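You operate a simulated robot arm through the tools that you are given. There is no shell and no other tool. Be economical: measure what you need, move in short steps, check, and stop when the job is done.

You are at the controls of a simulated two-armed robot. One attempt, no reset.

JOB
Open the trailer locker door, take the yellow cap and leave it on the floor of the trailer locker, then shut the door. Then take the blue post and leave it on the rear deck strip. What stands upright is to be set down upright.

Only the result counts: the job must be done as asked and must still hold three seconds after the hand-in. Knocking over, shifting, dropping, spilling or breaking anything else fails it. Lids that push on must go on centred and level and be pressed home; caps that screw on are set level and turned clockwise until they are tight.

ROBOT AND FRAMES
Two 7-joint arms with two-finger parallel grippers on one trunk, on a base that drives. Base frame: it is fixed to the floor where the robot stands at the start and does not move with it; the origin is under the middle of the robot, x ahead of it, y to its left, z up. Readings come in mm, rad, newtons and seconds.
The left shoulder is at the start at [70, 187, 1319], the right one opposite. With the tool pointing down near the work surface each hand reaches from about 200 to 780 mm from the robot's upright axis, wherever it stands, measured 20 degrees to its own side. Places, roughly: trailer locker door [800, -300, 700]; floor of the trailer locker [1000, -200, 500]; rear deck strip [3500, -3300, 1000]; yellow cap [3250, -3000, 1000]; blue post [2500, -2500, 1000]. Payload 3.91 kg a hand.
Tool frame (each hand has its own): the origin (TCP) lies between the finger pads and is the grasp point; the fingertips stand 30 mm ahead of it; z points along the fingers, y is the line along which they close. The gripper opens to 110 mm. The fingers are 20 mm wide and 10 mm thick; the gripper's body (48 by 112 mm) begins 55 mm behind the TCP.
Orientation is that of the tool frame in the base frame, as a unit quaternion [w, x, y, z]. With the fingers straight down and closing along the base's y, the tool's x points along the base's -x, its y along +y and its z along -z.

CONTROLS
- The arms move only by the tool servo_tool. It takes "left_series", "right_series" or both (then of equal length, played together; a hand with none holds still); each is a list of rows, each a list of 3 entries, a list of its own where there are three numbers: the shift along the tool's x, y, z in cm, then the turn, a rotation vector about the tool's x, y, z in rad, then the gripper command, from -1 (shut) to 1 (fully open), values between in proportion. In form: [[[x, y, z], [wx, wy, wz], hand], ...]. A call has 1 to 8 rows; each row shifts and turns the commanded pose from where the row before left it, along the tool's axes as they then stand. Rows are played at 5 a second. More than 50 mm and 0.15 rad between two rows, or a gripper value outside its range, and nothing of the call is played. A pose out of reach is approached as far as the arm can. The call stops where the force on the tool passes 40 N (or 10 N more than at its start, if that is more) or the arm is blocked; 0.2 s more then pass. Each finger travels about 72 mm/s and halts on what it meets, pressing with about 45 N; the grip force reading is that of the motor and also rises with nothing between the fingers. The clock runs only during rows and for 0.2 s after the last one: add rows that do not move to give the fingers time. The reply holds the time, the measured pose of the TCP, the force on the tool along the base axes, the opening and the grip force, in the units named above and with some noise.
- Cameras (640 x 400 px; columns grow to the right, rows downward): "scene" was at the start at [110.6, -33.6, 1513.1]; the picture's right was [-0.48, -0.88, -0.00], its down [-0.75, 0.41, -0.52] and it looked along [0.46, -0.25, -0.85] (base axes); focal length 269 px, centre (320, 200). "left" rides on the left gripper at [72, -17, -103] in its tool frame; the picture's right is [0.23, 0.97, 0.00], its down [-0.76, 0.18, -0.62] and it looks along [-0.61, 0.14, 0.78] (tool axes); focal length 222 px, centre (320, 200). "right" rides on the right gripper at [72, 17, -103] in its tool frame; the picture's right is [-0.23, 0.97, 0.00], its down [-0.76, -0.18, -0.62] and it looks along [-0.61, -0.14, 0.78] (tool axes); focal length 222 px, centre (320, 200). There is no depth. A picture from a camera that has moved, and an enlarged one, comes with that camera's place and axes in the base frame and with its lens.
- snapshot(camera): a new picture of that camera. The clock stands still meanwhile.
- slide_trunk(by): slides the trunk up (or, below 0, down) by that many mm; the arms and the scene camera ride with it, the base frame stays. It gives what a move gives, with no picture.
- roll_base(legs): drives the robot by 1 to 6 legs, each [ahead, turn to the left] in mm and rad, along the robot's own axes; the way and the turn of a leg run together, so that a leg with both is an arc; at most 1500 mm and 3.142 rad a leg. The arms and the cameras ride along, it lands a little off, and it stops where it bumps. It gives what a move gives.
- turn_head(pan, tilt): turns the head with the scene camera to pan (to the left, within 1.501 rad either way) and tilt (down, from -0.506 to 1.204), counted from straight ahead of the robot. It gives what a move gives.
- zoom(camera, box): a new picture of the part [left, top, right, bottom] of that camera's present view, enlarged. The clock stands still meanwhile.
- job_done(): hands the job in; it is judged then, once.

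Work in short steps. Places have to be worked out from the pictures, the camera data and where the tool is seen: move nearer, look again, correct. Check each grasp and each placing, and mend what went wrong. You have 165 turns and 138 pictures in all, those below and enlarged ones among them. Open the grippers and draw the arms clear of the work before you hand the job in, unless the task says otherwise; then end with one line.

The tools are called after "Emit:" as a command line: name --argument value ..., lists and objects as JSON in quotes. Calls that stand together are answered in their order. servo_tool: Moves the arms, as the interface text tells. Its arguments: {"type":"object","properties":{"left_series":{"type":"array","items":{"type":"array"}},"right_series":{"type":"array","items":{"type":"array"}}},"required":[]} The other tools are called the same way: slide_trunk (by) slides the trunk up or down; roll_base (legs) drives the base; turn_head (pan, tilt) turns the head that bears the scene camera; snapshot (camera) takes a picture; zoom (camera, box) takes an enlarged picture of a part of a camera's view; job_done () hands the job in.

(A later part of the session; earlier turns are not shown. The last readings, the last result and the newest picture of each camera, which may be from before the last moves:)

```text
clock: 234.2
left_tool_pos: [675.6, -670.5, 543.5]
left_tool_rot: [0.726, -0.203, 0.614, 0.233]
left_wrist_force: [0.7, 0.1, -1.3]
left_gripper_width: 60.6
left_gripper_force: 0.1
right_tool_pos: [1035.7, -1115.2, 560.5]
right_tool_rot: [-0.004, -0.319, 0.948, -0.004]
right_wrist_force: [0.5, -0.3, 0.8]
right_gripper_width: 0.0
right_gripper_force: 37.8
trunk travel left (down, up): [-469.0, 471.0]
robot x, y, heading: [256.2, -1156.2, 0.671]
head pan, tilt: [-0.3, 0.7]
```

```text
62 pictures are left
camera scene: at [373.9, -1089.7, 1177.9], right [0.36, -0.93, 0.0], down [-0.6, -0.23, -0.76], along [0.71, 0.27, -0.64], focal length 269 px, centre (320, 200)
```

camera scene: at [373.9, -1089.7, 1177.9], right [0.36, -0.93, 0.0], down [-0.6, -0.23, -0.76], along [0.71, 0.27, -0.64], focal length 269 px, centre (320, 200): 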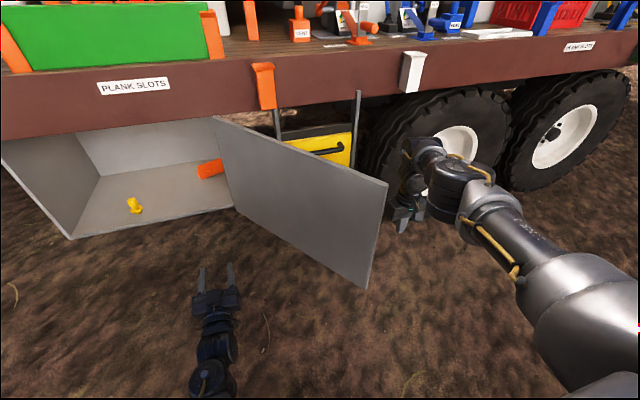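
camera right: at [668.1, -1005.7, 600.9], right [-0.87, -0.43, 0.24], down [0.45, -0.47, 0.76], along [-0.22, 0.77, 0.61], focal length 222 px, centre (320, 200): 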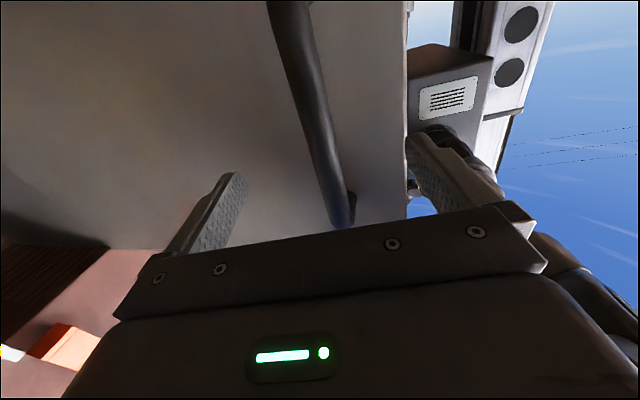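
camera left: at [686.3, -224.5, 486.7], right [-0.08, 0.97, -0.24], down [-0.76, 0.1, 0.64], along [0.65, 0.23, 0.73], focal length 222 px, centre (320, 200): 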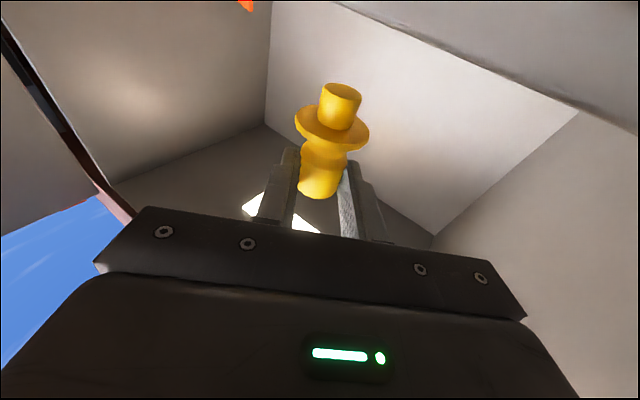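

The hand is now outside the door, 216 mm from its outer face. I bring it in toward the face at radius ≈440 mm, clear of the handle.

Emit:
servo_tool --right_series '[[[-0.28, 4.7, 0], [0, 0, 0], -1], [[-0.28, 4.7, 0], [0, 0, 0], -1], [[-0.28, 4.7, 0], [0, 0, 0], -1], [[-0.28, 4.7, 0], [0, 0, 0], -1]]'

Emit:
snapshot --camera "scene"

```text
clock: 235.1
left_tool_pos: [675.9, -673.1, 543.4]
left_tool_rot: [0.725, -0.202, 0.615, 0.235]
left_wrist_force: [-0.3, 0.1, -0.5]
left_gripper_width: 60.4
left_gripper_force: 0.0
right_tool_pos: [956.3, -1009.5, 556.0]
right_tool_rot: [-0.01, -0.321, 0.947, -0.009]
right_wrist_force: [0.4, -0.2, -0.9]
right_gripper_width: 0.0
right_gripper_force: 37.9
trunk travel left (down, up): [-469.0, 471.0]
robot x, y, heading: [255.6, -1154.9, 0.669]
head pan, tilt: [-0.3, 0.7]
stopped in row 4 (right hand): the force on the tool passed its limit (the readings are from after the stop); the commanded pose is now the measured one
```

```text
61 pictures are left
camera scene: at [375.8, -1093.4, 1178.0], right [0.36, -0.93, 0.0], down [-0.6, -0.23, -0.76], along [0.71, 0.27, -0.64], focal length 269 px, centre (320, 200)
```

scene: 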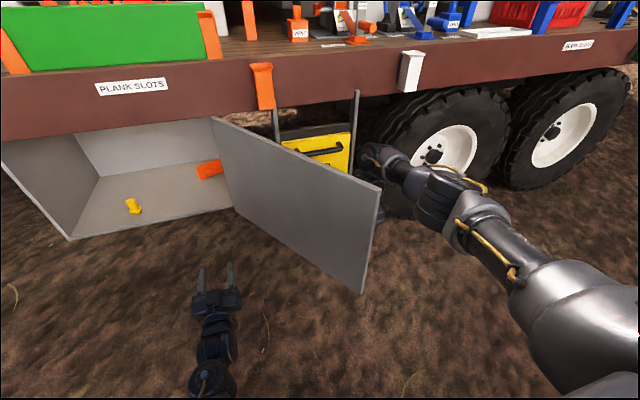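

Contact; the door moved a little. I pull on with smaller steps.

Emit:
servo_tool --right_series '[[[0.9, 1.3, 0], [0, 0, 0], -1], [[0.9, 1.3, 0], [0, 0, 0], -1], [[0.9, 1.3, 0], [0, 0, 0], -1], [[0.9, 1.3, 0], [0, 0, 0], -1], [[0.9, 1.4, 0], [0, 0, 0], -1], [[0.9, 1.4, 0], [0, 0, 0], -1], [[0.9, 1.4, 0], [0, 0, 0], -1], [[0.8, 1.4, 0], [0, 0, 0], -1]]'

```text
clock: 236.9
left_tool_pos: [677.1, -672.1, 543.8]
left_tool_rot: [0.726, -0.202, 0.614, 0.235]
left_wrist_force: [0.7, -1.6, -0.1]
left_gripper_width: 60.6
left_gripper_force: 0.0
right_tool_pos: [834.8, -966.1, 557.0]
right_tool_rot: [-0.01, -0.32, 0.947, -0.009]
right_wrist_force: [-0.5, -0.6, -0.6]
right_gripper_width: 0.1
right_gripper_force: 38.2
trunk travel left (down, up): [-469.0, 471.0]
robot x, y, heading: [255.3, -1154.7, 0.67]
head pan, tilt: [-0.3, 0.7]
```

The door follows. I continue along the arc.

Emit:
servo_tool --right_series '[[[1.17, 2.2, 0], [0, 0, 0], -1], [[1.06, 2.27, 0], [0, 0, 0], -1], [[0.94, 2.32, 0], [0, 0, 0], -1], [[0.81, 2.36, 0], [0, 0, 0], -1], [[0.69, 2.4, 0], [0, 0, 0], -1], [[0.56, 2.44, 0], [0, 0, 0], -1], [[0.43, 2.46, 0], [0, 0, 0], -1], [[0.3, 2.48, 0], [0, 0, 0], -1]]'

Emit:
snapshot --camera "scene"

```text
clock: 238.7
left_tool_pos: [670.7, -666.6, 544.3]
left_tool_rot: [0.725, -0.205, 0.613, 0.24]
left_wrist_force: [-23.8, 23.5, 4.3]
left_gripper_width: 60.6
left_gripper_force: 0.1
right_tool_pos: [674.2, -854.1, 556.9]
right_tool_rot: [-0.009, -0.321, 0.947, -0.013]
right_wrist_force: [13.7, -21.8, 2.9]
right_gripper_width: 0.0
right_gripper_force: 37.2
trunk travel left (down, up): [-469.0, 471.0]
robot x, y, heading: [255.9, -1155.9, 0.674]
head pan, tilt: [-0.3, 0.7]
```

```text
60 pictures are left
camera scene: at [373.8, -1093.6, 1178.4], right [0.36, -0.93, 0.0], down [-0.6, -0.23, -0.77], along [0.71, 0.28, -0.64], focal length 269 px, centre (320, 200)
```

scene: 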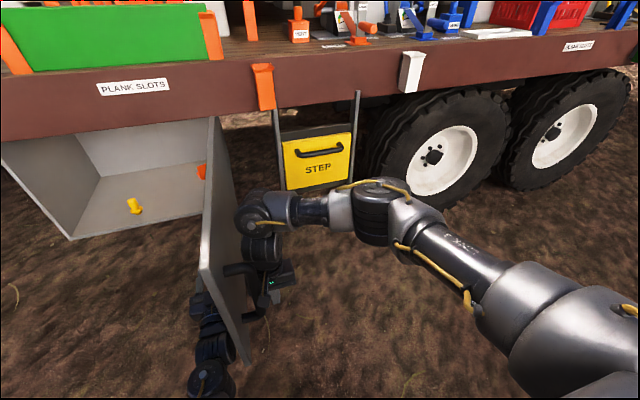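

The door has reached the idle left hand. I back the right hand off slightly and fold the left hand back toward the robot.

Emit:
servo_tool --right_series '[[[0, -1.5, 0], [0, 0, 0], -1], [[0, -2, 0], [0, 0, 0], -1], [[0, 0, 0], [0, 0, 0], -1], [[0, 0, 0], [0, 0, 0], -1], [[0, 0, 0], [0, 0, 0], -1], [[0, 0, 0], [0, 0, 0], -1], [[0, 0, 0], [0, 0, 0], -1], [[0, 0, 0], [0, 0, 0], -1]]' --left_series '[[[-0.83, 1.5, -2], [0, 0.15, 0], -1], [[-0.24, 2, -3.9], [0, 0.15, 0], -1], [[0.36, 2, -3.9], [0, 0.15, 0], -1], [[0.95, 1.5, -3.8], [0, 0.15, 0], -1], [[1.52, 1, -3.7], [0, 0.15, 0], -1], [[2.06, 0, -3.43], [0, 0.15, 0], -1], [[2.55, 0, -3.08], [0, 0.15, 0], -1], [[2.98, 0, -2.67], [0, 0.15, 0], -1]]'

Emit:
snapshot --camera "scene"

```text
clock: 240.4
left_tool_pos: [401.8, -693.7, 568.1]
left_tool_rot: [0.329, -0.238, 0.894, 0.189]
left_wrist_force: [0.5, -0.1, 0.6]
left_gripper_width: 0.1
left_gripper_force: 37.9
left hand out of reach, approached as far as the arm can: row 7, 8
right_tool_pos: [694.3, -879.8, 556.5]
right_tool_rot: [-0.012, -0.321, 0.947, -0.01]
right_wrist_force: [0.8, -0.6, -0.3]
right_gripper_width: 0.0
right_gripper_force: 38.0
trunk travel left (down, up): [-469.0, 471.0]
robot x, y, heading: [254.9, -1157.7, 0.666]
head pan, tilt: [-0.3, 0.7]
stopped in row 8 (left hand): the arm was blocked; the commanded pose is now the measured one
```

```text
59 pictures are left
camera scene: at [376.4, -1093.2, 1177.8], right [0.36, -0.93, 0.0], down [-0.6, -0.23, -0.76], along [0.71, 0.27, -0.64], focal length 269 px, centre (320, 200)
```

scene: 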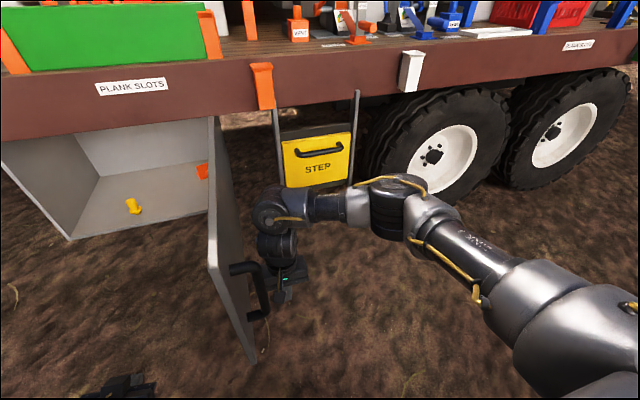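

The left hand is out of the way but I tuck it a bit further, while the right hand continues to push the door.

Emit:
servo_tool --left_series '[[[2.8, 0, 0], [0, 0, 0], -1], [[2.8, 0, 0], [0, 0, 0], -1], [[2.8, 0, 0], [0, 0, 0], -1], [[2.0, 0, 0], [0, 0, 0], -1], [[0, 0, 0], [0, 0, 0], -1], [[0, 0, 0], [0, 0, 0], -1], [[0, 0, 0], [0, 0, 0], -1], [[0, 0, 0], [0, 0, 0], -1]]' --right_series '[[[0.3, 3, 0], [0, 0, 0], -1], [[0.09, 2.5, 0], [0, 0, 0], -1], [[-0.04, 2.5, 0], [0, 0, 0], -1], [[-0.17, 2.5, 0], [0, 0, 0], -1], [[-0.3, 2.48, 0], [0, 0, 0], -1], [[-0.43, 2.46, 0], [0, 0, 0], -1], [[-0.56, 2.44, 0], [0, 0, 0], -1], [[-0.69, 2.4, 0], [0, 0, 0], -1]]'

Emit:
snapshot --camera "scene"

```text
clock: 242.2
left_tool_pos: [331.7, -724.6, 499.6]
left_tool_rot: [0.329, -0.239, 0.894, 0.189]
left_wrist_force: [-0.3, -0.3, 0.6]
left_gripper_width: 0.1
left_gripper_force: 37.4
right_tool_pos: [599.5, -752.5, 555.7]
right_tool_rot: [-0.009, -0.321, 0.947, -0.008]
right_wrist_force: [0.0, -0.1, -0.3]
right_gripper_width: 0.0
right_gripper_force: 37.2
right hand out of reach, approached as far as the arm can: row 7, 8
trunk travel left (down, up): [-469.0, 471.0]
robot x, y, heading: [257.5, -1157.5, 0.669]
head pan, tilt: [-0.3, 0.7]
```

```text
58 pictures are left
camera scene: at [374.3, -1093.0, 1178.1], right [0.36, -0.93, 0.0], down [-0.6, -0.23, -0.77], along [0.71, 0.27, -0.64], focal length 269 px, centre (320, 200)
```

scene: 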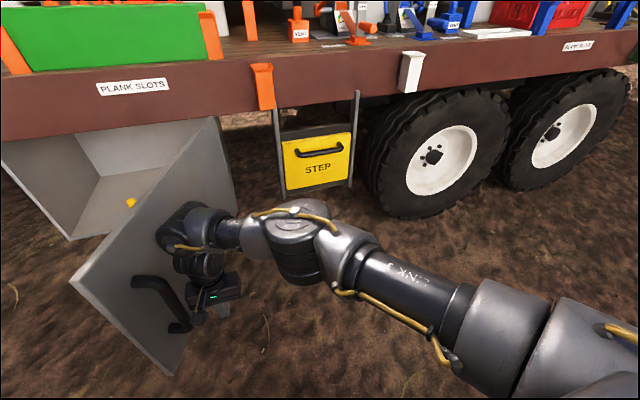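

The right hand is at its reach limit to the left, so I now push with a base arc (ahead and slightly left).

Emit:
roll_base --legs '[[120, 0.18]]'

Emit:
snapshot --camera "scene"

```text
clock: 243.4
left_tool_pos: [340.7, -634.2, 500.0]
left_tool_rot: [0.31, -0.318, 0.869, 0.218]
left_wrist_force: [-0.4, -0.1, 0.5]
left_gripper_width: 0.0
left_gripper_force: 37.2
right_tool_pos: [608.6, -611.7, 554.9]
right_tool_rot: [-0.009, -0.407, 0.913, -0.01]
right_wrist_force: [1.0, -0.3, -0.2]
right_gripper_width: 0.1
right_gripper_force: 37.7
trunk travel left (down, up): [-469.0, 471.0]
robot x, y, heading: [342.9, -1073.3, 0.853]
head pan, tilt: [-0.3, 0.7]
```

```text
57 pictures are left
camera scene: at [450.6, -988.1, 1177.9], right [0.52, -0.85, 0.0], down [-0.55, -0.34, -0.76], along [0.65, 0.4, -0.64], focal length 269 px, centre (320, 200)
```

scene: 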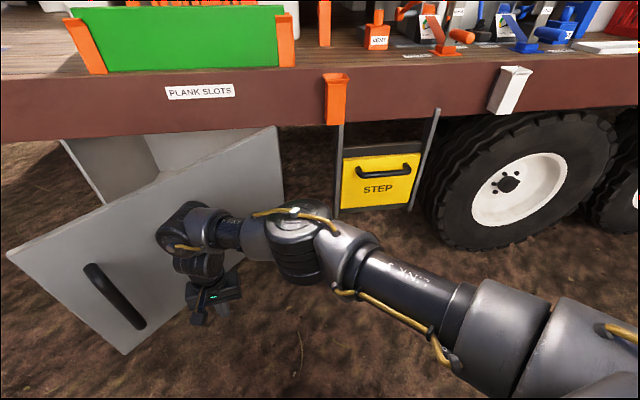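

Smooth. I keep driving ahead to swing it further shut.

Emit:
roll_base --legs '[[190, 0]]'

Emit:
snapshot --camera "scene"

```text
clock: 244.9
left_tool_pos: [462.6, -497.3, 498.9]
left_tool_rot: [0.31, -0.318, 0.869, 0.217]
left_wrist_force: [0.8, -0.2, -0.3]
left_gripper_width: 0.0
left_gripper_force: 37.1
right_tool_pos: [731.6, -477.2, 554.2]
right_tool_rot: [-0.01, -0.405, 0.914, -0.009]
right_wrist_force: [0.0, 0.1, -0.6]
right_gripper_width: 0.2
right_gripper_force: 37.7
trunk travel left (down, up): [-469.0, 471.0]
robot x, y, heading: [462.7, -937.4, 0.851]
head pan, tilt: [-0.3, 0.7]
```

```text
56 pictures are left
camera scene: at [571.7, -851.8, 1177.9], right [0.52, -0.85, 0.0], down [-0.55, -0.34, -0.76], along [0.65, 0.4, -0.64], focal length 269 px, centre (320, 200)
```

scene: 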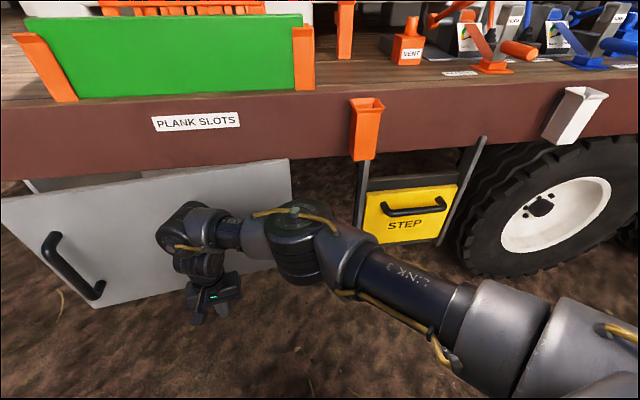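

About 15° left. I finish with arm pushes, which stop on force.

Emit:
servo_tool --right_series '[[[-2, 0, 0], [0, 0, 0], -1], [[-2, 0, 0], [0, 0, 0], -1], [[-2, 0, 0], [0, 0, 0], -1], [[-2, 0, 0], [0, 0, 0], -1], [[-2, 0, 0], [0, 0, 0], -1], [[-2, 0, 0], [0, 0, 0], -1]]'

Emit:
snapshot --camera "scene"

```text
clock: 246.3
left_tool_pos: [464.7, -497.1, 499.3]
left_tool_rot: [0.31, -0.318, 0.869, 0.217]
left_wrist_force: [0.9, -0.5, 0.9]
left_gripper_width: 0.0
left_gripper_force: 37.8
right_tool_pos: [771.8, -469.9, 562.9]
right_tool_rot: [-0.01, -0.405, 0.914, -0.008]
right_wrist_force: [0.6, -0.6, 0.3]
right_gripper_width: 0.3
right_gripper_force: 37.9
right hand out of reach, approached as far as the arm can: row 1, 2, 3, 4, 5, 6
trunk travel left (down, up): [-469.0, 471.0]
robot x, y, heading: [462.2, -935.7, 0.847]
head pan, tilt: [-0.3, 0.7]
```

```text
55 pictures are left
camera scene: at [570.9, -852.5, 1178.0], right [0.52, -0.85, 0.0], down [-0.55, -0.34, -0.76], along [0.65, 0.4, -0.64], focal length 269 px, centre (320, 200)
```

scene: 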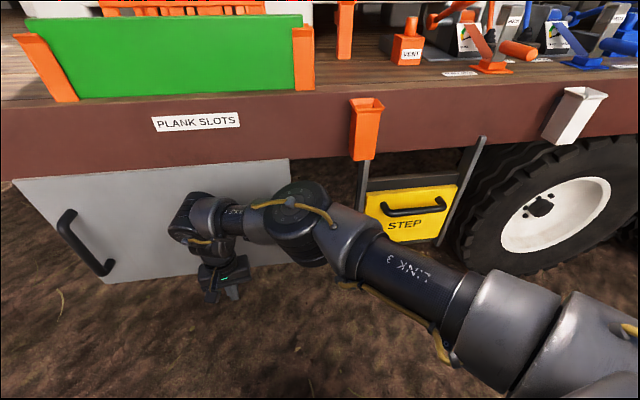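

Nearly closed; the arm is at its limit, so I nudge with the base 30 mm.

Emit:
roll_base --legs '[[30, 0]]'

Emit:
snapshot --camera "scene"

```text
clock: 247.2
left_tool_pos: [483.0, -473.0, 500.1]
left_tool_rot: [0.309, -0.318, 0.869, 0.218]
left_wrist_force: [-0.4, 0.9, 0.1]
left_gripper_width: 0.0
left_gripper_force: 37.8
right_tool_pos: [793.2, -445.4, 561.3]
right_tool_rot: [-0.01, -0.407, 0.913, -0.01]
right_wrist_force: [0.7, 0.7, -0.3]
right_gripper_width: 0.2
right_gripper_force: 37.7
trunk travel left (down, up): [-469.0, 471.0]
robot x, y, heading: [486.1, -912.4, 0.852]
head pan, tilt: [-0.3, 0.7]
```

```text
54 pictures are left
camera scene: at [592.3, -828.3, 1177.8], right [0.52, -0.85, 0.0], down [-0.55, -0.34, -0.76], along [0.65, 0.4, -0.65], focal length 269 px, centre (320, 200)
```

scene: 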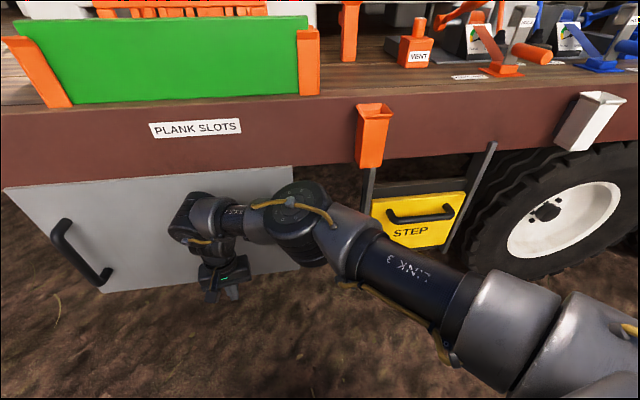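

Door edge appears about 15 mm from shut (within my error). Another small nudge, watching force.

Emit:
roll_base --legs '[[20, 0]]'

Emit:
snapshot --camera "scene"

```text
clock: 247.9
left_tool_pos: [496.1, -459.5, 501.4]
left_tool_rot: [0.31, -0.318, 0.869, 0.217]
left_wrist_force: [-0.1, -0.5, -0.7]
left_gripper_width: 0.0
left_gripper_force: 38.2
right_tool_pos: [807.9, -431.4, 562.4]
right_tool_rot: [-0.01, -0.407, 0.913, -0.009]
right_wrist_force: [0.4, 0.1, -0.6]
right_gripper_width: 0.0
right_gripper_force: 38.2
trunk travel left (down, up): [-469.0, 471.0]
robot x, y, heading: [497.5, -894.7, 0.851]
head pan, tilt: [-0.3, 0.7]
```

```text
53 pictures are left
camera scene: at [605.8, -812.9, 1177.8], right [0.52, -0.85, 0.0], down [-0.55, -0.34, -0.76], along [0.65, 0.4, -0.65], focal length 269 px, centre (320, 200)
```

scene: 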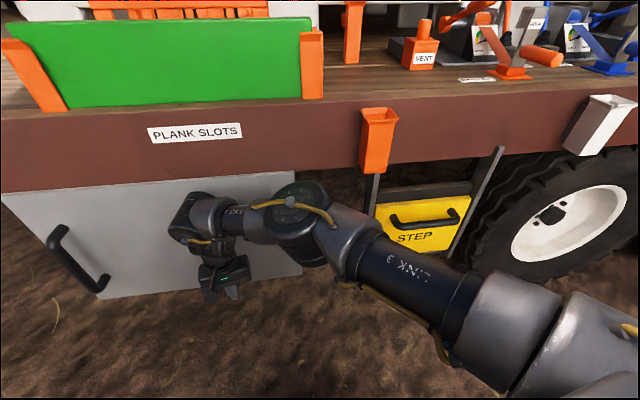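

The door barely changed with that nudge, suggesting it's already against the frame. I back off to check.

Emit:
roll_base --legs '[[-300, 0]]'

Emit:
turn_head --pan 0.1 --tilt 0.55

Emit:
snapshot --camera "scene"

```text
clock: 250.0
left_tool_pos: [292.3, -690.7, 500.7]
left_tool_rot: [0.31, -0.32, 0.868, 0.218]
left_wrist_force: [0.5, -0.9, 0.1]
left_gripper_width: 0.0
left_gripper_force: 37.4
right_tool_pos: [601.9, -660.4, 563.2]
right_tool_rot: [-0.009, -0.407, 0.913, -0.008]
right_wrist_force: [-0.1, 0.6, -0.3]
right_gripper_width: 0.1
right_gripper_force: 37.9
trunk travel left (down, up): [-469.0, 471.0]
robot x, y, heading: [297.7, -1122.2, 0.852]
head pan, tilt: [-0.3, 0.7]
```

```text
clock: 250.9
left_tool_pos: [292.4, -689.4, 500.2]
left_tool_rot: [0.31, -0.32, 0.868, 0.218]
left_wrist_force: [0.8, 0.1, -0.5]
left_gripper_width: 0.0
left_gripper_force: 37.5
right_tool_pos: [602.9, -659.6, 563.3]
right_tool_rot: [-0.009, -0.407, 0.913, -0.009]
right_wrist_force: [-0.1, -0.3, -0.7]
right_gripper_width: 0.0
right_gripper_force: 37.7
trunk travel left (down, up): [-469.0, 471.0]
robot x, y, heading: [297.2, -1126.4, 0.853]
head pan, tilt: [0.099, 0.55]
```

```text
52 pictures are left
camera scene: at [382.6, -1015.0, 1191.2], right [0.81, -0.58, 0.0], down [-0.3, -0.43, -0.85], along [0.5, 0.69, -0.52], focal length 269 px, centre (320, 200)
```

scene: 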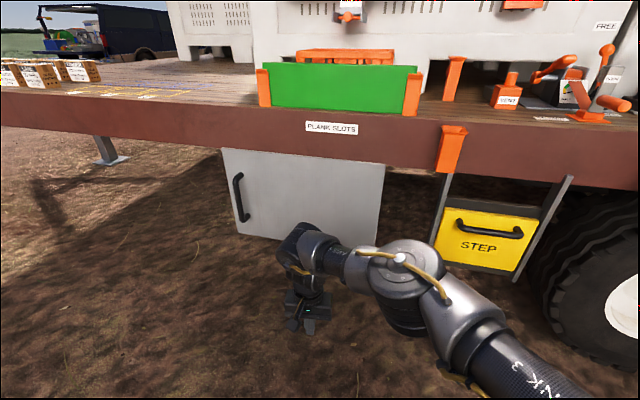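

I zoom in on the door to see whether any gap remains.

Emit:
zoom --camera "scene" --box '[200, 130, 408, 260]'

```text
3.08 times, centred on (304, 195) of scene
camera zoom: at [382.6, -1015.0, 1191.2], right [0.81, -0.58, 0.0], down [-0.3, -0.43, -0.85], along [0.5, 0.69, -0.52], focal length 828 px, centre (369, 215)
```

zoom: 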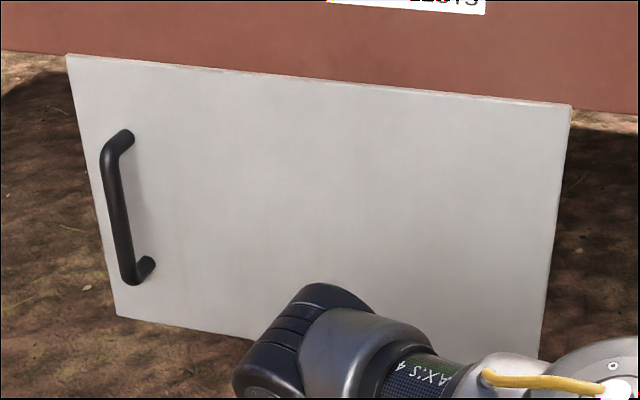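

Edges line up with the frame and with the original closed position within about 10 mm. To be certain it's fully home I'll press it near the handle side with the left hand: extend it forward and retract the right.

Emit:
servo_tool --left_series '[[[-4.6, 0, 1.74], [0, -0.104, 0], -1], [[-4.4, 0, 2.21], [0, -0.104, 0], -1], [[-4.15, 0, 2.66], [0, -0.104, 0], -1], [[-3.85, 0, 3.07], [0, -0.104, 0], -1], [[-3.51, 0, 3.46], [0, -0.104, 0], -1], [[-3.13, 0, 3.8], [0, 0, 0], -1]]' --right_series '[[[3, 0, 0], [0, 0, 0], -1], [[3, 0, 0], [0, 0, 0], -1], [[3, 0, 0], [0, 0, 0], -1], [[3, 0, 0], [0, 0, 0], -1], [[0, 0, 0], [0, 0, 0], -1], [[0, 0, 0], [0, 0, 0], -1]]'

Emit:
roll_base --legs '[[280, 0]]'

Emit:
snapshot --camera "scene"

```text
clock: 252.3
left_tool_pos: [502.9, -515.5, 611.5]
left_tool_rot: [0.523, -0.253, 0.76, 0.293]
left_wrist_force: [-0.1, -0.7, -0.4]
left_gripper_width: 0.0
left_gripper_force: 37.2
right_tool_pos: [532.1, -733.3, 556.9]
right_tool_rot: [-0.01, -0.408, 0.913, -0.01]
right_wrist_force: [-0.1, -0.4, -0.2]
right_gripper_width: 0.1
right_gripper_force: 37.6
right hand out of reach, approached as far as the arm can: row 4
trunk travel left (down, up): [-469.0, 471.0]
robot x, y, heading: [297.3, -1127.6, 0.851]
head pan, tilt: [0.099, 0.55]
```

```text
clock: 254.3
left_tool_pos: [684.3, -299.9, 612.4]
left_tool_rot: [0.521, -0.255, 0.759, 0.294]
left_wrist_force: [0.3, 0.8, -0.4]
left_gripper_width: 0.0
left_gripper_force: 38.1
right_tool_pos: [715.2, -517.3, 556.0]
right_tool_rot: [-0.011, -0.412, 0.911, -0.009]
right_wrist_force: [0.2, -0.4, 0.1]
right_gripper_width: 0.0
right_gripper_force: 38.0
trunk travel left (down, up): [-469.0, 471.0]
robot x, y, heading: [480.2, -913.7, 0.858]
head pan, tilt: [0.099, 0.55]
```

```text
50 pictures are left
camera scene: at [568.7, -799.0, 1191.0], right [0.82, -0.57, 0.0], down [-0.3, -0.43, -0.85], along [0.49, 0.7, -0.52], focal length 269 px, centre (320, 200)
```

scene: 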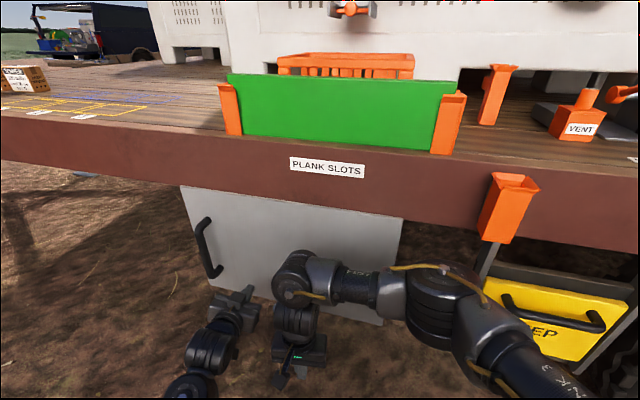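

Left fingertips are about 75 mm from the door. I push forward in small steps until force stops me.

Emit:
servo_tool --left_series '[[[-0.53, 0, 1.93], [0, 0, 0], -1], [[-0.53, 0, 1.93], [0, 0, 0], -1], [[-0.53, 0, 1.93], [0, 0, 0], -1], [[-0.4, 0, 1.4], [0, 0, 0], -1], [[-0.27, 0, 0.96], [0, 0, 0], -1], [[-0.27, 0, 0.96], [0, 0, 0], -1], [[-0.27, 0, 0.96], [0, 0, 0], -1], [[-0.27, 0, 0.96], [0, 0, 0], -1]]'

Emit:
zoom --camera "scene" --box '[160, 160, 416, 320]'

```text
clock: 255.1
left_tool_pos: [725.0, -255.6, 611.2]
left_tool_rot: [0.521, -0.256, 0.759, 0.295]
left_wrist_force: [-9.0, -10.2, 4.2]
left_gripper_width: 0.0
left_gripper_force: 37.3
right_tool_pos: [715.2, -515.7, 555.5]
right_tool_rot: [-0.009, -0.411, 0.911, -0.009]
right_wrist_force: [0.0, 0.6, -1.5]
right_gripper_width: 0.3
right_gripper_force: 37.6
trunk travel left (down, up): [-469.0, 471.0]
robot x, y, heading: [484.0, -908.8, 0.86]
head pan, tilt: [0.099, 0.55]
stopped in row 4 (left hand): the force on the tool passed its limit (the readings are from after the stop); the commanded pose is now the measured one
```

```text
2.50 times, centred on (288, 240) of scene
camera zoom: at [567.6, -800.0, 1191.3], right [0.82, -0.57, 0.0], down [-0.3, -0.43, -0.85], along [0.49, 0.7, -0.52], focal length 672 px, centre (400, 100)
```

zoom: 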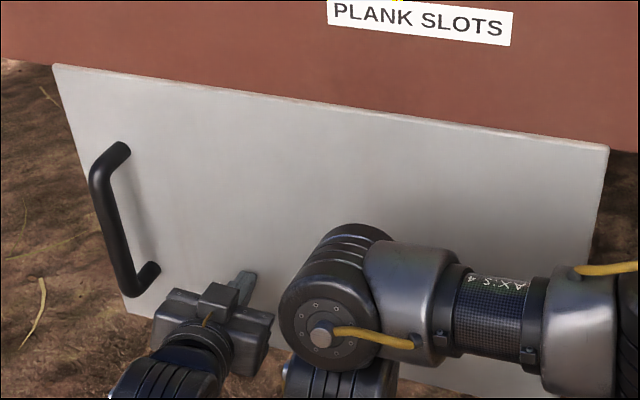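

Firm contact. I push once more to see whether it yields.

Emit:
servo_tool --left_series '[[[-0.27, 0, 0.96], [0, 0, 0], -1], [[-0.27, 0, 0.96], [0, 0, 0], -1], [[-0.27, 0, 0.96], [0, 0, 0], -1]]'

Emit:
servo_tool --left_series '[[[-0.27, 0, 0.96], [0, 0, 0], -1], [[-0.27, 0, 0.96], [0, 0, 0], -1], [[-0.27, 0, 0.96], [0, 0, 0], -1]]'

```text
clock: 255.5
left_tool_pos: [726.1, -257.2, 611.5]
left_tool_rot: [0.521, -0.256, 0.759, 0.295]
left_wrist_force: [-12.9, -16.8, 9.7]
left_gripper_width: 0.1
left_gripper_force: 37.5
right_tool_pos: [713.1, -518.2, 558.0]
right_tool_rot: [-0.008, -0.413, 0.91, -0.009]
right_wrist_force: [0.3, 0.0, -0.4]
right_gripper_width: 0.0
right_gripper_force: 37.7
trunk travel left (down, up): [-469.0, 471.0]
robot x, y, heading: [483.0, -909.6, 0.859]
head pan, tilt: [0.099, 0.55]
stopped in row 1 (left hand): the force on the tool passed its limit (the readings are from after the stop); the commanded pose is now the measured one
```

```text
clock: 255.8
left_tool_pos: [724.8, -257.6, 610.2]
left_tool_rot: [0.522, -0.255, 0.759, 0.294]
left_wrist_force: [-14.3, -17.2, 10.5]
left_gripper_width: 0.1
left_gripper_force: 37.8
right_tool_pos: [712.5, -516.5, 558.7]
right_tool_rot: [-0.008, -0.413, 0.91, -0.009]
right_wrist_force: [0.5, 0.4, -0.3]
right_gripper_width: 0.0
right_gripper_force: 37.7
trunk travel left (down, up): [-469.0, 471.0]
robot x, y, heading: [484.6, -912.3, 0.868]
head pan, tilt: [0.099, 0.55]
stopped in row 1 (left hand): the force on the tool passed its limit (the readings are from after the stop); the commanded pose is now the measured one
```

The door does not yield any further — it is shut. Next the blue post: I back away, raise the trunk, and drive along the trailer again.

Emit:
roll_base --legs '[[-480, 0], [0, -1.74], [1250, 0], [1100, 0], [0, 1.571]]'

Emit:
slide_trunk --by 400

Emit:
turn_head --pan -0.1 --tilt 0.5

Emit:
snapshot --camera "scene"

```text
clock: 277.8
left_tool_pos: [2103.4, -2358.1, 607.0]
left_tool_rot: [0.53, -0.226, 0.77, 0.273]
left_wrist_force: [-0.7, -0.2, 0.0]
left_gripper_width: 0.0
left_gripper_force: 36.8
right_tool_pos: [2070.8, -2618.3, 556.8]
right_tool_rot: [-0.009, -0.377, 0.926, -0.009]
right_wrist_force: [0.7, 0.7, -0.4]
right_gripper_width: 0.0
right_gripper_force: 37.8
trunk travel left (down, up): [-469.0, 471.0]
robot x, y, heading: [1811.0, -2991.3, 0.785]
head pan, tilt: [0.099, 0.55]
```

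```text
clock: 281.6
left_tool_pos: [2103.4, -2359.3, 1007.5]
left_tool_rot: [0.53, -0.226, 0.77, 0.273]
left_wrist_force: [0.3, -0.8, 1.0]
left_gripper_width: 0.2
left_gripper_force: 37.2
right_tool_pos: [2070.5, -2619.4, 955.7]
right_tool_rot: [-0.01, -0.377, 0.926, -0.009]
right_wrist_force: [-0.8, 0.5, 0.3]
right_gripper_width: 0.0
right_gripper_force: 37.8
trunk travel left (down, up): [-869.0, 71.0]
robot x, y, heading: [1810.0, -2992.4, 0.785]
head pan, tilt: [0.099, 0.55]
```

```text
clock: 282.3
left_tool_pos: [2103.5, -2358.7, 1007.3]
left_tool_rot: [0.53, -0.227, 0.77, 0.273]
left_wrist_force: [-0.3, 0.0, -0.1]
left_gripper_width: 0.2
left_gripper_force: 37.6
right_tool_pos: [2069.6, -2619.0, 956.7]
right_tool_rot: [-0.01, -0.378, 0.926, -0.009]
right_wrist_force: [0.3, 0.0, 0.0]
right_gripper_width: 0.0
right_gripper_force: 36.8
trunk travel left (down, up): [-869.0, 71.0]
robot x, y, heading: [1810.6, -2994.3, 0.782]
head pan, tilt: [-0.099, 0.499]
```

```text
48 pictures are left
camera scene: at [1915.4, -2901.2, 1595.7], right [0.63, -0.77, 0.0], down [-0.37, -0.3, -0.88], along [0.68, 0.56, -0.48], focal length 269 px, centre (320, 200)
```

scene: 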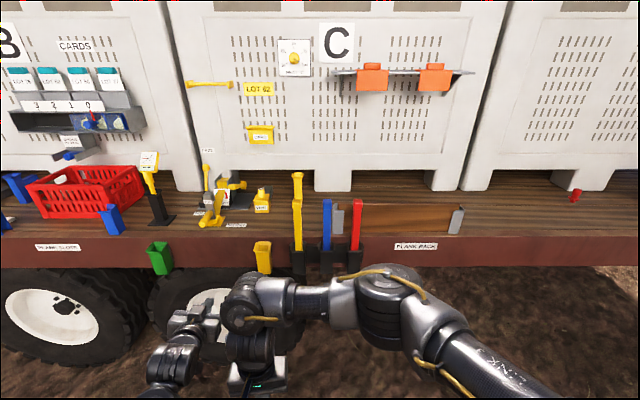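

The three posts are right ahead. I zoom in on them.

Emit:
zoom --camera "scene" --box '[264, 160, 392, 280]'

```text
3.33 times, centred on (328, 220) of scene
camera zoom: at [1915.4, -2901.2, 1595.7], right [0.63, -0.77, 0.0], down [-0.37, -0.3, -0.88], along [0.68, 0.56, -0.48], focal length 896 px, centre (293, 133)
```

zoom: 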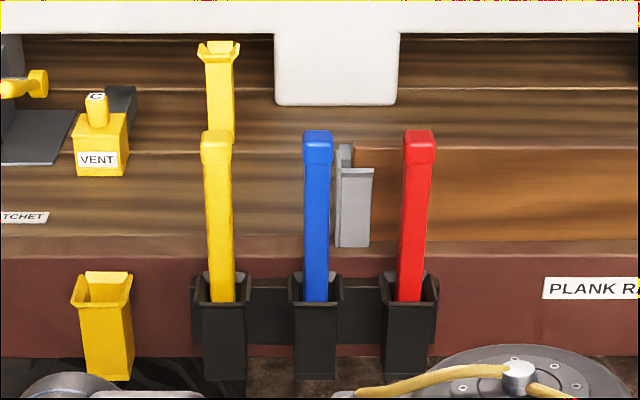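

Blue post: about (2543,-2419), pocket mouth z≈956, top z≈1164. I level the left hand and shift it right while the right hand goes back to its own side with both grippers readied.

Emit:
servo_tool --left_series '[[[0, 0, 0], [0, 0, -0.1], 0], [[0, 0, 0], [0.063, 0, -0.07], 1], [[0, 0, 0], [0, 0, 0], 1], [[0, 0, 0], [0, 0, 0], 1], [[0, 0, 0], [0, 0, 0], 1], [[0, -3, 0], [0, 0, 0], 1], [[0, -4, 0], [0, 0, 0], 1], [[0, -4, 0], [0, 0, 0], 1]]' --right_series '[[[0, -4.8, 0], [0, 0, 0], -1], [[0, -4.8, 0], [0, 0, 0], -1], [[0, -4.8, 0], [0, 0, 0], -1], [[0, -4.8, 0], [0, 0, 0], -1], [[0, -4.8, 0], [0, 0, 0], -1], [[0, -4.8, 0], [0, 0, 0], -1], [[0, -4.8, 0], [0, 0, 0], -1], [[0, -4.8, 0], [0, 0, 0], -1]]'

Emit:
roll_base --legs '[[0, -0.892], [252, 0], [0, 0.805]]'

Emit:
snapshot --camera "scene"

Emit:
snapshot --camera "left"

```text
clock: 284.1
left_tool_pos: [2174.6, -2443.9, 1011.2]
left_tool_rot: [0.56, -0.273, 0.756, 0.204]
left_wrist_force: [0.6, 0.6, 0.5]
left_gripper_width: 109.7
left_gripper_force: 0.0
right_tool_pos: [2347.9, -2886.5, 948.8]
right_tool_rot: [-0.01, -0.377, 0.926, -0.007]
right_wrist_force: [-0.5, -0.1, -0.2]
right_gripper_width: 0.2
right_gripper_force: 37.5
right hand out of reach, approached as far as the arm can: row 1, 2
trunk travel left (down, up): [-869.0, 71.0]
robot x, y, heading: [1812.0, -2994.4, 0.786]
head pan, tilt: [-0.099, 0.499]
```

```text
clock: 290.4
left_tool_pos: [2482.3, -2521.1, 1010.4]
left_tool_rot: [0.572, -0.226, 0.771, 0.168]
left_wrist_force: [0.7, -0.1, -0.5]
left_gripper_width: 109.8
left_gripper_force: 0.0
right_tool_pos: [2600.9, -2981.3, 950.1]
right_tool_rot: [-0.011, -0.32, 0.947, -0.01]
right_wrist_force: [0.1, -0.5, 0.0]
right_gripper_width: 0.0
right_gripper_force: 37.8
trunk travel left (down, up): [-869.0, 71.0]
robot x, y, heading: [2053.3, -3023.0, 0.663]
head pan, tilt: [-0.099, 0.499]
```

```text
46 pictures are left
camera scene: at [2171.4, -2946.7, 1595.8], right [0.53, -0.85, 0.0], down [-0.4, -0.26, -0.88], along [0.74, 0.47, -0.48], focal length 269 px, centre (320, 200)
```

scene: 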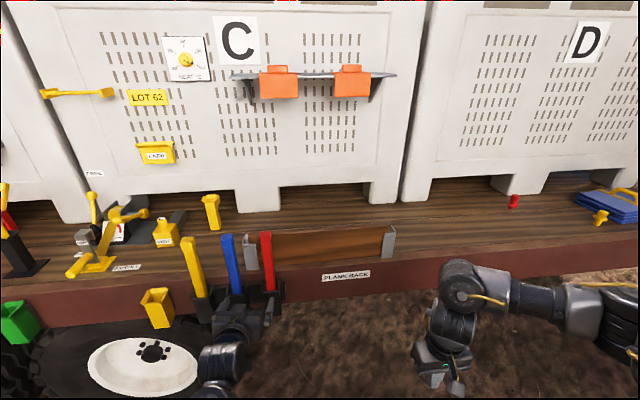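

```text
45 pictures are left
camera left: at [2391.6, -2599.5, 971.2], right [-0.58, 0.78, -0.22], down [-0.41, -0.05, 0.91], along [0.7, 0.62, 0.35], focal length 222 px, centre (320, 200)
```

left: 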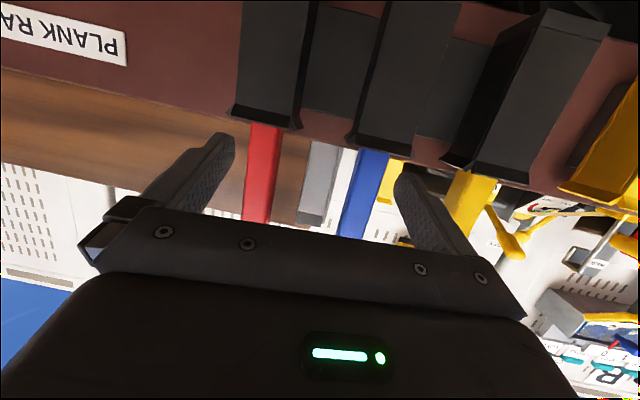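

Post located at about (2551,-2409). I turn the base 0.125 left to square the hand to it and shift right 40 mm.

Emit:
roll_base --legs '[[0, 0.125]]'

Emit:
servo_tool --left_series '[[[0, -2, 0], [0, 0, 0], 1], [[0, -2, 0], [0, 0, 0], 1], [[0, 0, 0], [0, 0, 0], 1]]'

Emit:
snapshot --camera "left"

Emit:
zoom --camera "scene" --box '[180, 180, 372, 300]'

```text
clock: 291.3
left_tool_pos: [2418.3, -2471.5, 1010.4]
left_tool_rot: [0.56, -0.274, 0.755, 0.204]
left_wrist_force: [-0.6, -1.2, 0.2]
left_gripper_width: 110.1
left_gripper_force: 0.1
right_tool_pos: [2590.8, -2914.0, 948.9]
right_tool_rot: [-0.011, -0.379, 0.925, -0.009]
right_wrist_force: [-0.6, -1.0, 0.1]
right_gripper_width: 0.1
right_gripper_force: 37.8
trunk travel left (down, up): [-869.0, 71.0]
robot x, y, heading: [2055.6, -3020.4, 0.792]
head pan, tilt: [-0.099, 0.499]
```

```text
clock: 292.1
left_tool_pos: [2441.2, -2502.9, 1009.8]
left_tool_rot: [0.56, -0.276, 0.754, 0.205]
left_wrist_force: [-0.8, 0.0, 0.4]
left_gripper_width: 110.1
left_gripper_force: 0.1
right_tool_pos: [2589.8, -2913.1, 951.0]
right_tool_rot: [-0.01, -0.378, 0.926, -0.01]
right_wrist_force: [-0.6, -0.1, 0.2]
right_gripper_width: 0.2
right_gripper_force: 37.8
trunk travel left (down, up): [-869.0, 71.0]
robot x, y, heading: [2054.7, -3027.3, 0.786]
head pan, tilt: [-0.099, 0.499]
```

```text
44 pictures are left
camera left: at [2360.7, -2592.6, 971.4], right [-0.68, 0.7, -0.22], down [-0.4, -0.11, 0.91], along [0.62, 0.7, 0.35], focal length 222 px, centre (320, 200)
```

left: 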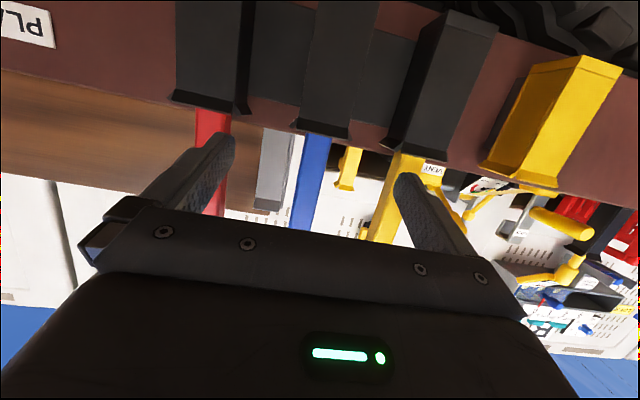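

```text
3.33 times, centred on (276, 240) of scene
camera zoom: at [2159.1, -2931.0, 1595.7], right [0.64, -0.77, 0.0], down [-0.37, -0.31, -0.88], along [0.68, 0.56, -0.48], focal length 896 px, centre (467, 67)
```

zoom: 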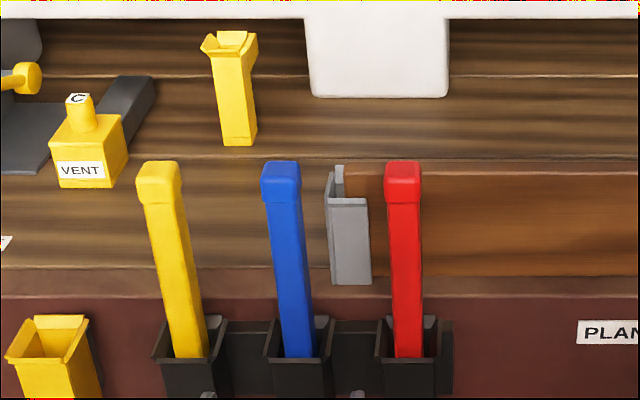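

The hand is aligned laterally; the post is ~145 mm ahead. I approach 120 mm and check.

Emit:
servo_tool --left_series '[[[-1.35, 0, 2.73], [0, 0, 0], 1], [[-1.35, 0, 2.73], [0, 0, 0], 1], [[-1.35, 0, 2.73], [0, 0, 0], 1], [[-1.35, 0, 2.73], [0, 0, 0], 1], [[0, 0, 0], [0, 0, 0], 1]]'

Emit:
snapshot --camera "left"

Emit:
zoom --camera "scene" --box '[180, 180, 372, 300]'

```text
clock: 293.3
left_tool_pos: [2534.8, -2427.5, 1031.1]
left_tool_rot: [0.56, -0.275, 0.755, 0.204]
left_wrist_force: [0.2, 0.4, 0.0]
left_gripper_width: 110.2
left_gripper_force: 0.1
right_tool_pos: [2588.7, -2913.7, 948.6]
right_tool_rot: [-0.01, -0.379, 0.925, -0.009]
right_wrist_force: [0.4, -0.3, -0.4]
right_gripper_width: 0.0
right_gripper_force: 38.2
trunk travel left (down, up): [-869.0, 71.0]
robot x, y, heading: [2055.6, -3025.5, 0.791]
head pan, tilt: [-0.099, 0.499]
```

```text
42 pictures are left
camera left: at [2453.7, -2516.5, 991.1], right [-0.68, 0.7, -0.22], down [-0.4, -0.11, 0.91], along [0.62, 0.7, 0.35], focal length 222 px, centre (320, 200)
```

left: 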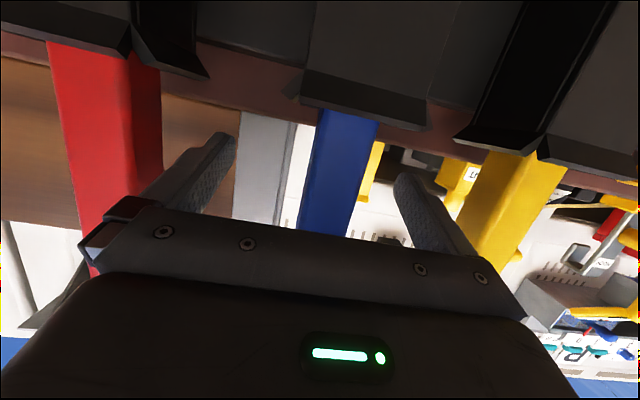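

```text
3.33 times, centred on (276, 240) of scene
camera zoom: at [2159.6, -2932.9, 1595.8], right [0.64, -0.77, 0.0], down [-0.37, -0.3, -0.88], along [0.68, 0.56, -0.48], focal length 896 px, centre (467, 67)
```

zoom: 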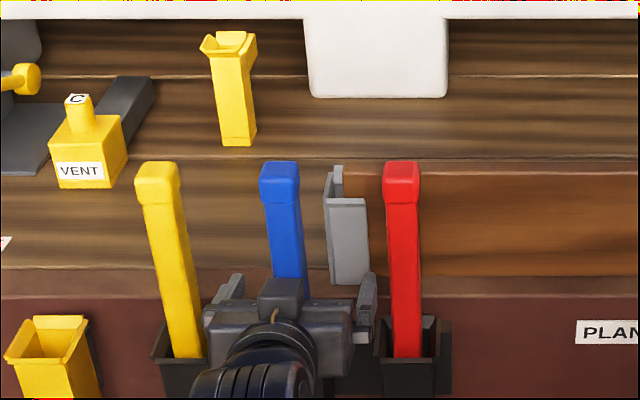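

The post is between the fingers. I go 15 mm further, shift 4 mm, and close.

Emit:
servo_tool --left_series '[[[-0.43, 0.4, 1.43], [0, 0, 0], 1], [[0, 0, 0], [0, 0, 0], 0.3], [[0, 0, 0], [0, 0, 0], -0.1], [[0, 0, 0], [0, 0, 0], -0.4], [[0, 0, 0], [0, 0, 0], -1], [[0, 0, 0], [0, 0, 0], -1], [[0, 0, 0], [0, 0, 0], -1], [[0, 0, 0], [0, 0, 0], -1]]'

Emit:
snapshot --camera "left"

```text
clock: 295.1
left_tool_pos: [2542.4, -2414.7, 1031.5]
left_tool_rot: [0.56, -0.275, 0.755, 0.204]
left_wrist_force: [-0.9, 2.6, 4.1]
left_gripper_width: 25.9
left_gripper_force: 45.2
right_tool_pos: [2590.2, -2913.7, 948.6]
right_tool_rot: [-0.011, -0.378, 0.926, -0.008]
right_wrist_force: [0.0, 0.7, -0.6]
right_gripper_width: 0.0
right_gripper_force: 37.9
trunk travel left (down, up): [-869.0, 71.0]
robot x, y, heading: [2053.3, -3025.7, 0.79]
head pan, tilt: [-0.099, 0.499]
```

```text
40 pictures are left
camera left: at [2461.7, -2503.4, 991.2], right [-0.68, 0.7, -0.22], down [-0.4, -0.11, 0.91], along [0.62, 0.7, 0.36], focal length 222 px, centre (320, 200)
```

left: 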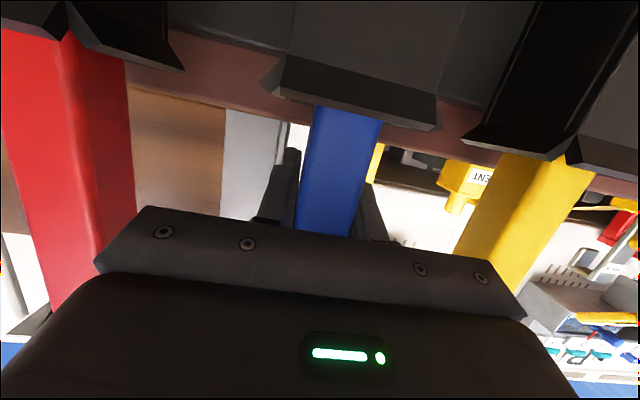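

Post gripped (26 mm). I lift straight up slowly.

Emit:
servo_tool --left_series '[[[-0.96, 0, -0.29], [0, 0, 0], -1], [[-1.44, 0, -0.43], [0, 0, 0], -1], [[-1.91, 0, -0.58], [0, 0, 0], -1], [[-1.91, 0, -0.58], [0, 0, 0], -1], [[-1.91, 0, -0.58], [0, 0, 0], -1], [[-1.91, 0, -0.58], [0, 0, 0], -1], [[-1.91, 0, -0.58], [0, 0, 0], -1]]'

Emit:
snapshot --camera "scene"

Emit:
snapshot --camera "left"

```text
clock: 296.7
left_tool_pos: [2544.2, -2413.1, 1155.0]
left_tool_rot: [0.559, -0.275, 0.755, 0.203]
left_wrist_force: [-0.8, 0.0, -2.5]
left_gripper_width: 25.7
left_gripper_force: 45.4
right_tool_pos: [2590.3, -2913.2, 947.6]
right_tool_rot: [-0.011, -0.378, 0.926, -0.009]
right_wrist_force: [-0.3, -0.2, -0.3]
right_gripper_width: 0.0
right_gripper_force: 37.6
trunk travel left (down, up): [-869.0, 71.0]
robot x, y, heading: [2054.7, -3025.2, 0.791]
head pan, tilt: [-0.099, 0.499]
```

```text
39 pictures are left
camera scene: at [2160.7, -2932.2, 1595.7], right [0.64, -0.77, 0.0], down [-0.37, -0.3, -0.88], along [0.68, 0.56, -0.48], focal length 269 px, centre (320, 200)
```

scene: 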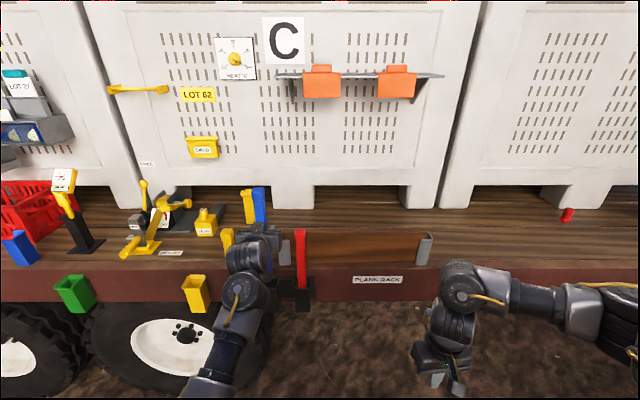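

```text
38 pictures are left
camera left: at [2463.1, -2502.0, 1116.0], right [-0.68, 0.7, -0.22], down [-0.4, -0.11, 0.91], along [0.62, 0.7, 0.35], focal length 222 px, centre (320, 200)
```

left: 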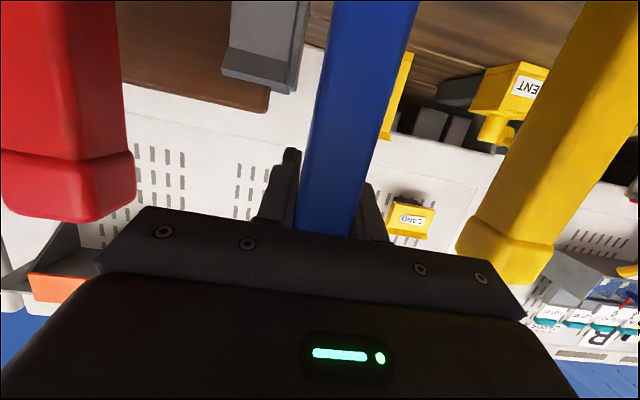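

Lifted 123 mm; the pocket looks ~100 mm deep. I raise the trunk 70 more for certainty and look at the post's lower end.

Emit:
slide_trunk --by 70

Emit:
turn_head --pan 0.2 --tilt 0.6

Emit:
zoom --camera "scene" --box '[240, 150, 432, 270]'

```text
clock: 297.8
left_tool_pos: [2543.1, -2411.6, 1224.0]
left_tool_rot: [0.559, -0.275, 0.755, 0.204]
left_wrist_force: [0.4, 0.1, -3.4]
left_gripper_width: 25.9
left_gripper_force: 44.6
right_tool_pos: [2591.6, -2913.5, 1019.0]
right_tool_rot: [-0.01, -0.378, 0.926, -0.009]
right_wrist_force: [-0.2, 0.6, 0.2]
right_gripper_width: 0.0
right_gripper_force: 37.4
trunk travel left (down, up): [-939.0, 1.0]
robot x, y, heading: [2054.8, -3026.0, 0.786]
head pan, tilt: [-0.099, 0.499]
```

```text
clock: 298.6
left_tool_pos: [2544.0, -2412.0, 1224.2]
left_tool_rot: [0.559, -0.276, 0.755, 0.204]
left_wrist_force: [-0.3, -0.1, -3.6]
left_gripper_width: 25.7
left_gripper_force: 45.0
right_tool_pos: [2590.8, -2913.4, 1019.3]
right_tool_rot: [-0.011, -0.378, 0.926, -0.008]
right_wrist_force: [0.3, -0.7, -0.1]
right_gripper_width: 0.0
right_gripper_force: 37.8
trunk travel left (down, up): [-939.0, 1.0]
robot x, y, heading: [2054.2, -3023.7, 0.789]
head pan, tilt: [0.201, 0.6]
```

```text
3.33 times, centred on (336, 210) of scene
camera zoom: at [2139.3, -2916.0, 1656.6], right [0.84, -0.55, 0.0], down [-0.31, -0.47, -0.82], along [0.45, 0.69, -0.57], focal length 896 px, centre (267, 167)
```

zoom: 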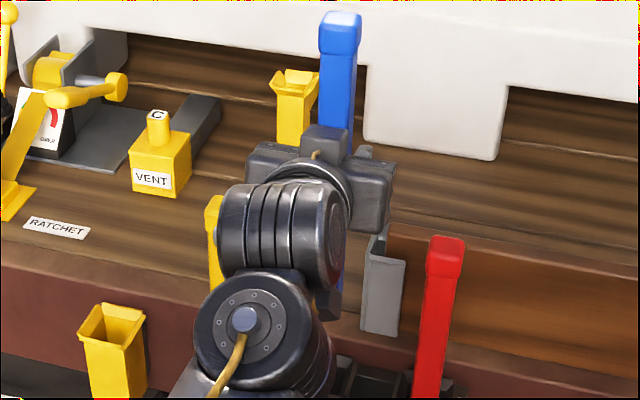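

The post is free (bottom ≈z 1023, ~200 mm below the TCP; only its weight on the wrist). I back off, drive along toward the rear strip, and turn to face it.

Emit:
roll_base --legs '[[-350, 0], [0, -1.664], [1271, 0], [0, 1.664]]'

Emit:
turn_head --pan -0.1 --tilt 0.5

Emit:
snapshot --camera "scene"

```text
clock: 315.2
left_tool_pos: [3076.9, -3609.0, 1224.8]
left_tool_rot: [0.551, -0.304, 0.743, 0.226]
left_wrist_force: [0.2, -0.1, -3.1]
left_gripper_width: 25.7
left_gripper_force: 45.6
right_tool_pos: [3162.2, -4105.7, 1017.8]
right_tool_rot: [-0.01, -0.414, 0.91, -0.009]
right_wrist_force: [0.0, 0.1, -0.5]
right_gripper_width: 0.1
right_gripper_force: 37.3
trunk travel left (down, up): [-939.0, 1.0]
robot x, y, heading: [2634.8, -4261.5, 0.869]
head pan, tilt: [0.201, 0.6]
```

```text
clock: 316.0
left_tool_pos: [3075.7, -3609.9, 1224.6]
left_tool_rot: [0.551, -0.304, 0.744, 0.226]
left_wrist_force: [0.0, 0.9, -3.5]
left_gripper_width: 25.9
left_gripper_force: 45.3
right_tool_pos: [3162.7, -4103.5, 1018.5]
right_tool_rot: [-0.01, -0.414, 0.91, -0.01]
right_wrist_force: [0.7, -0.3, -0.3]
right_gripper_width: 0.0
right_gripper_force: 37.5
trunk travel left (down, up): [-939.0, 1.0]
robot x, y, heading: [2635.1, -4257.6, 0.868]
head pan, tilt: [-0.099, 0.499]
```

```text
36 pictures are left
camera scene: at [2734.9, -4157.0, 1665.7], right [0.7, -0.72, 0.0], down [-0.34, -0.33, -0.88], along [0.63, 0.61, -0.48], focal length 269 px, centre (320, 200)
```

scene: 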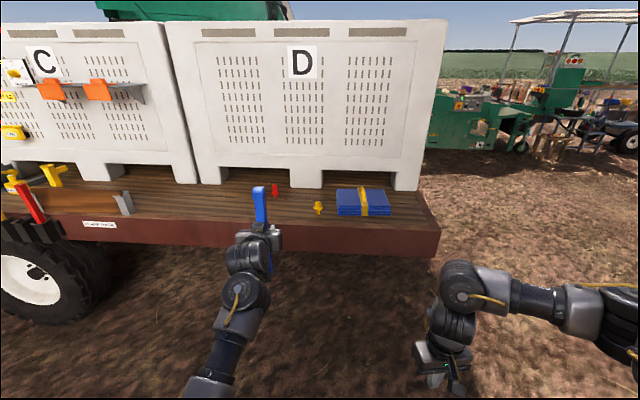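

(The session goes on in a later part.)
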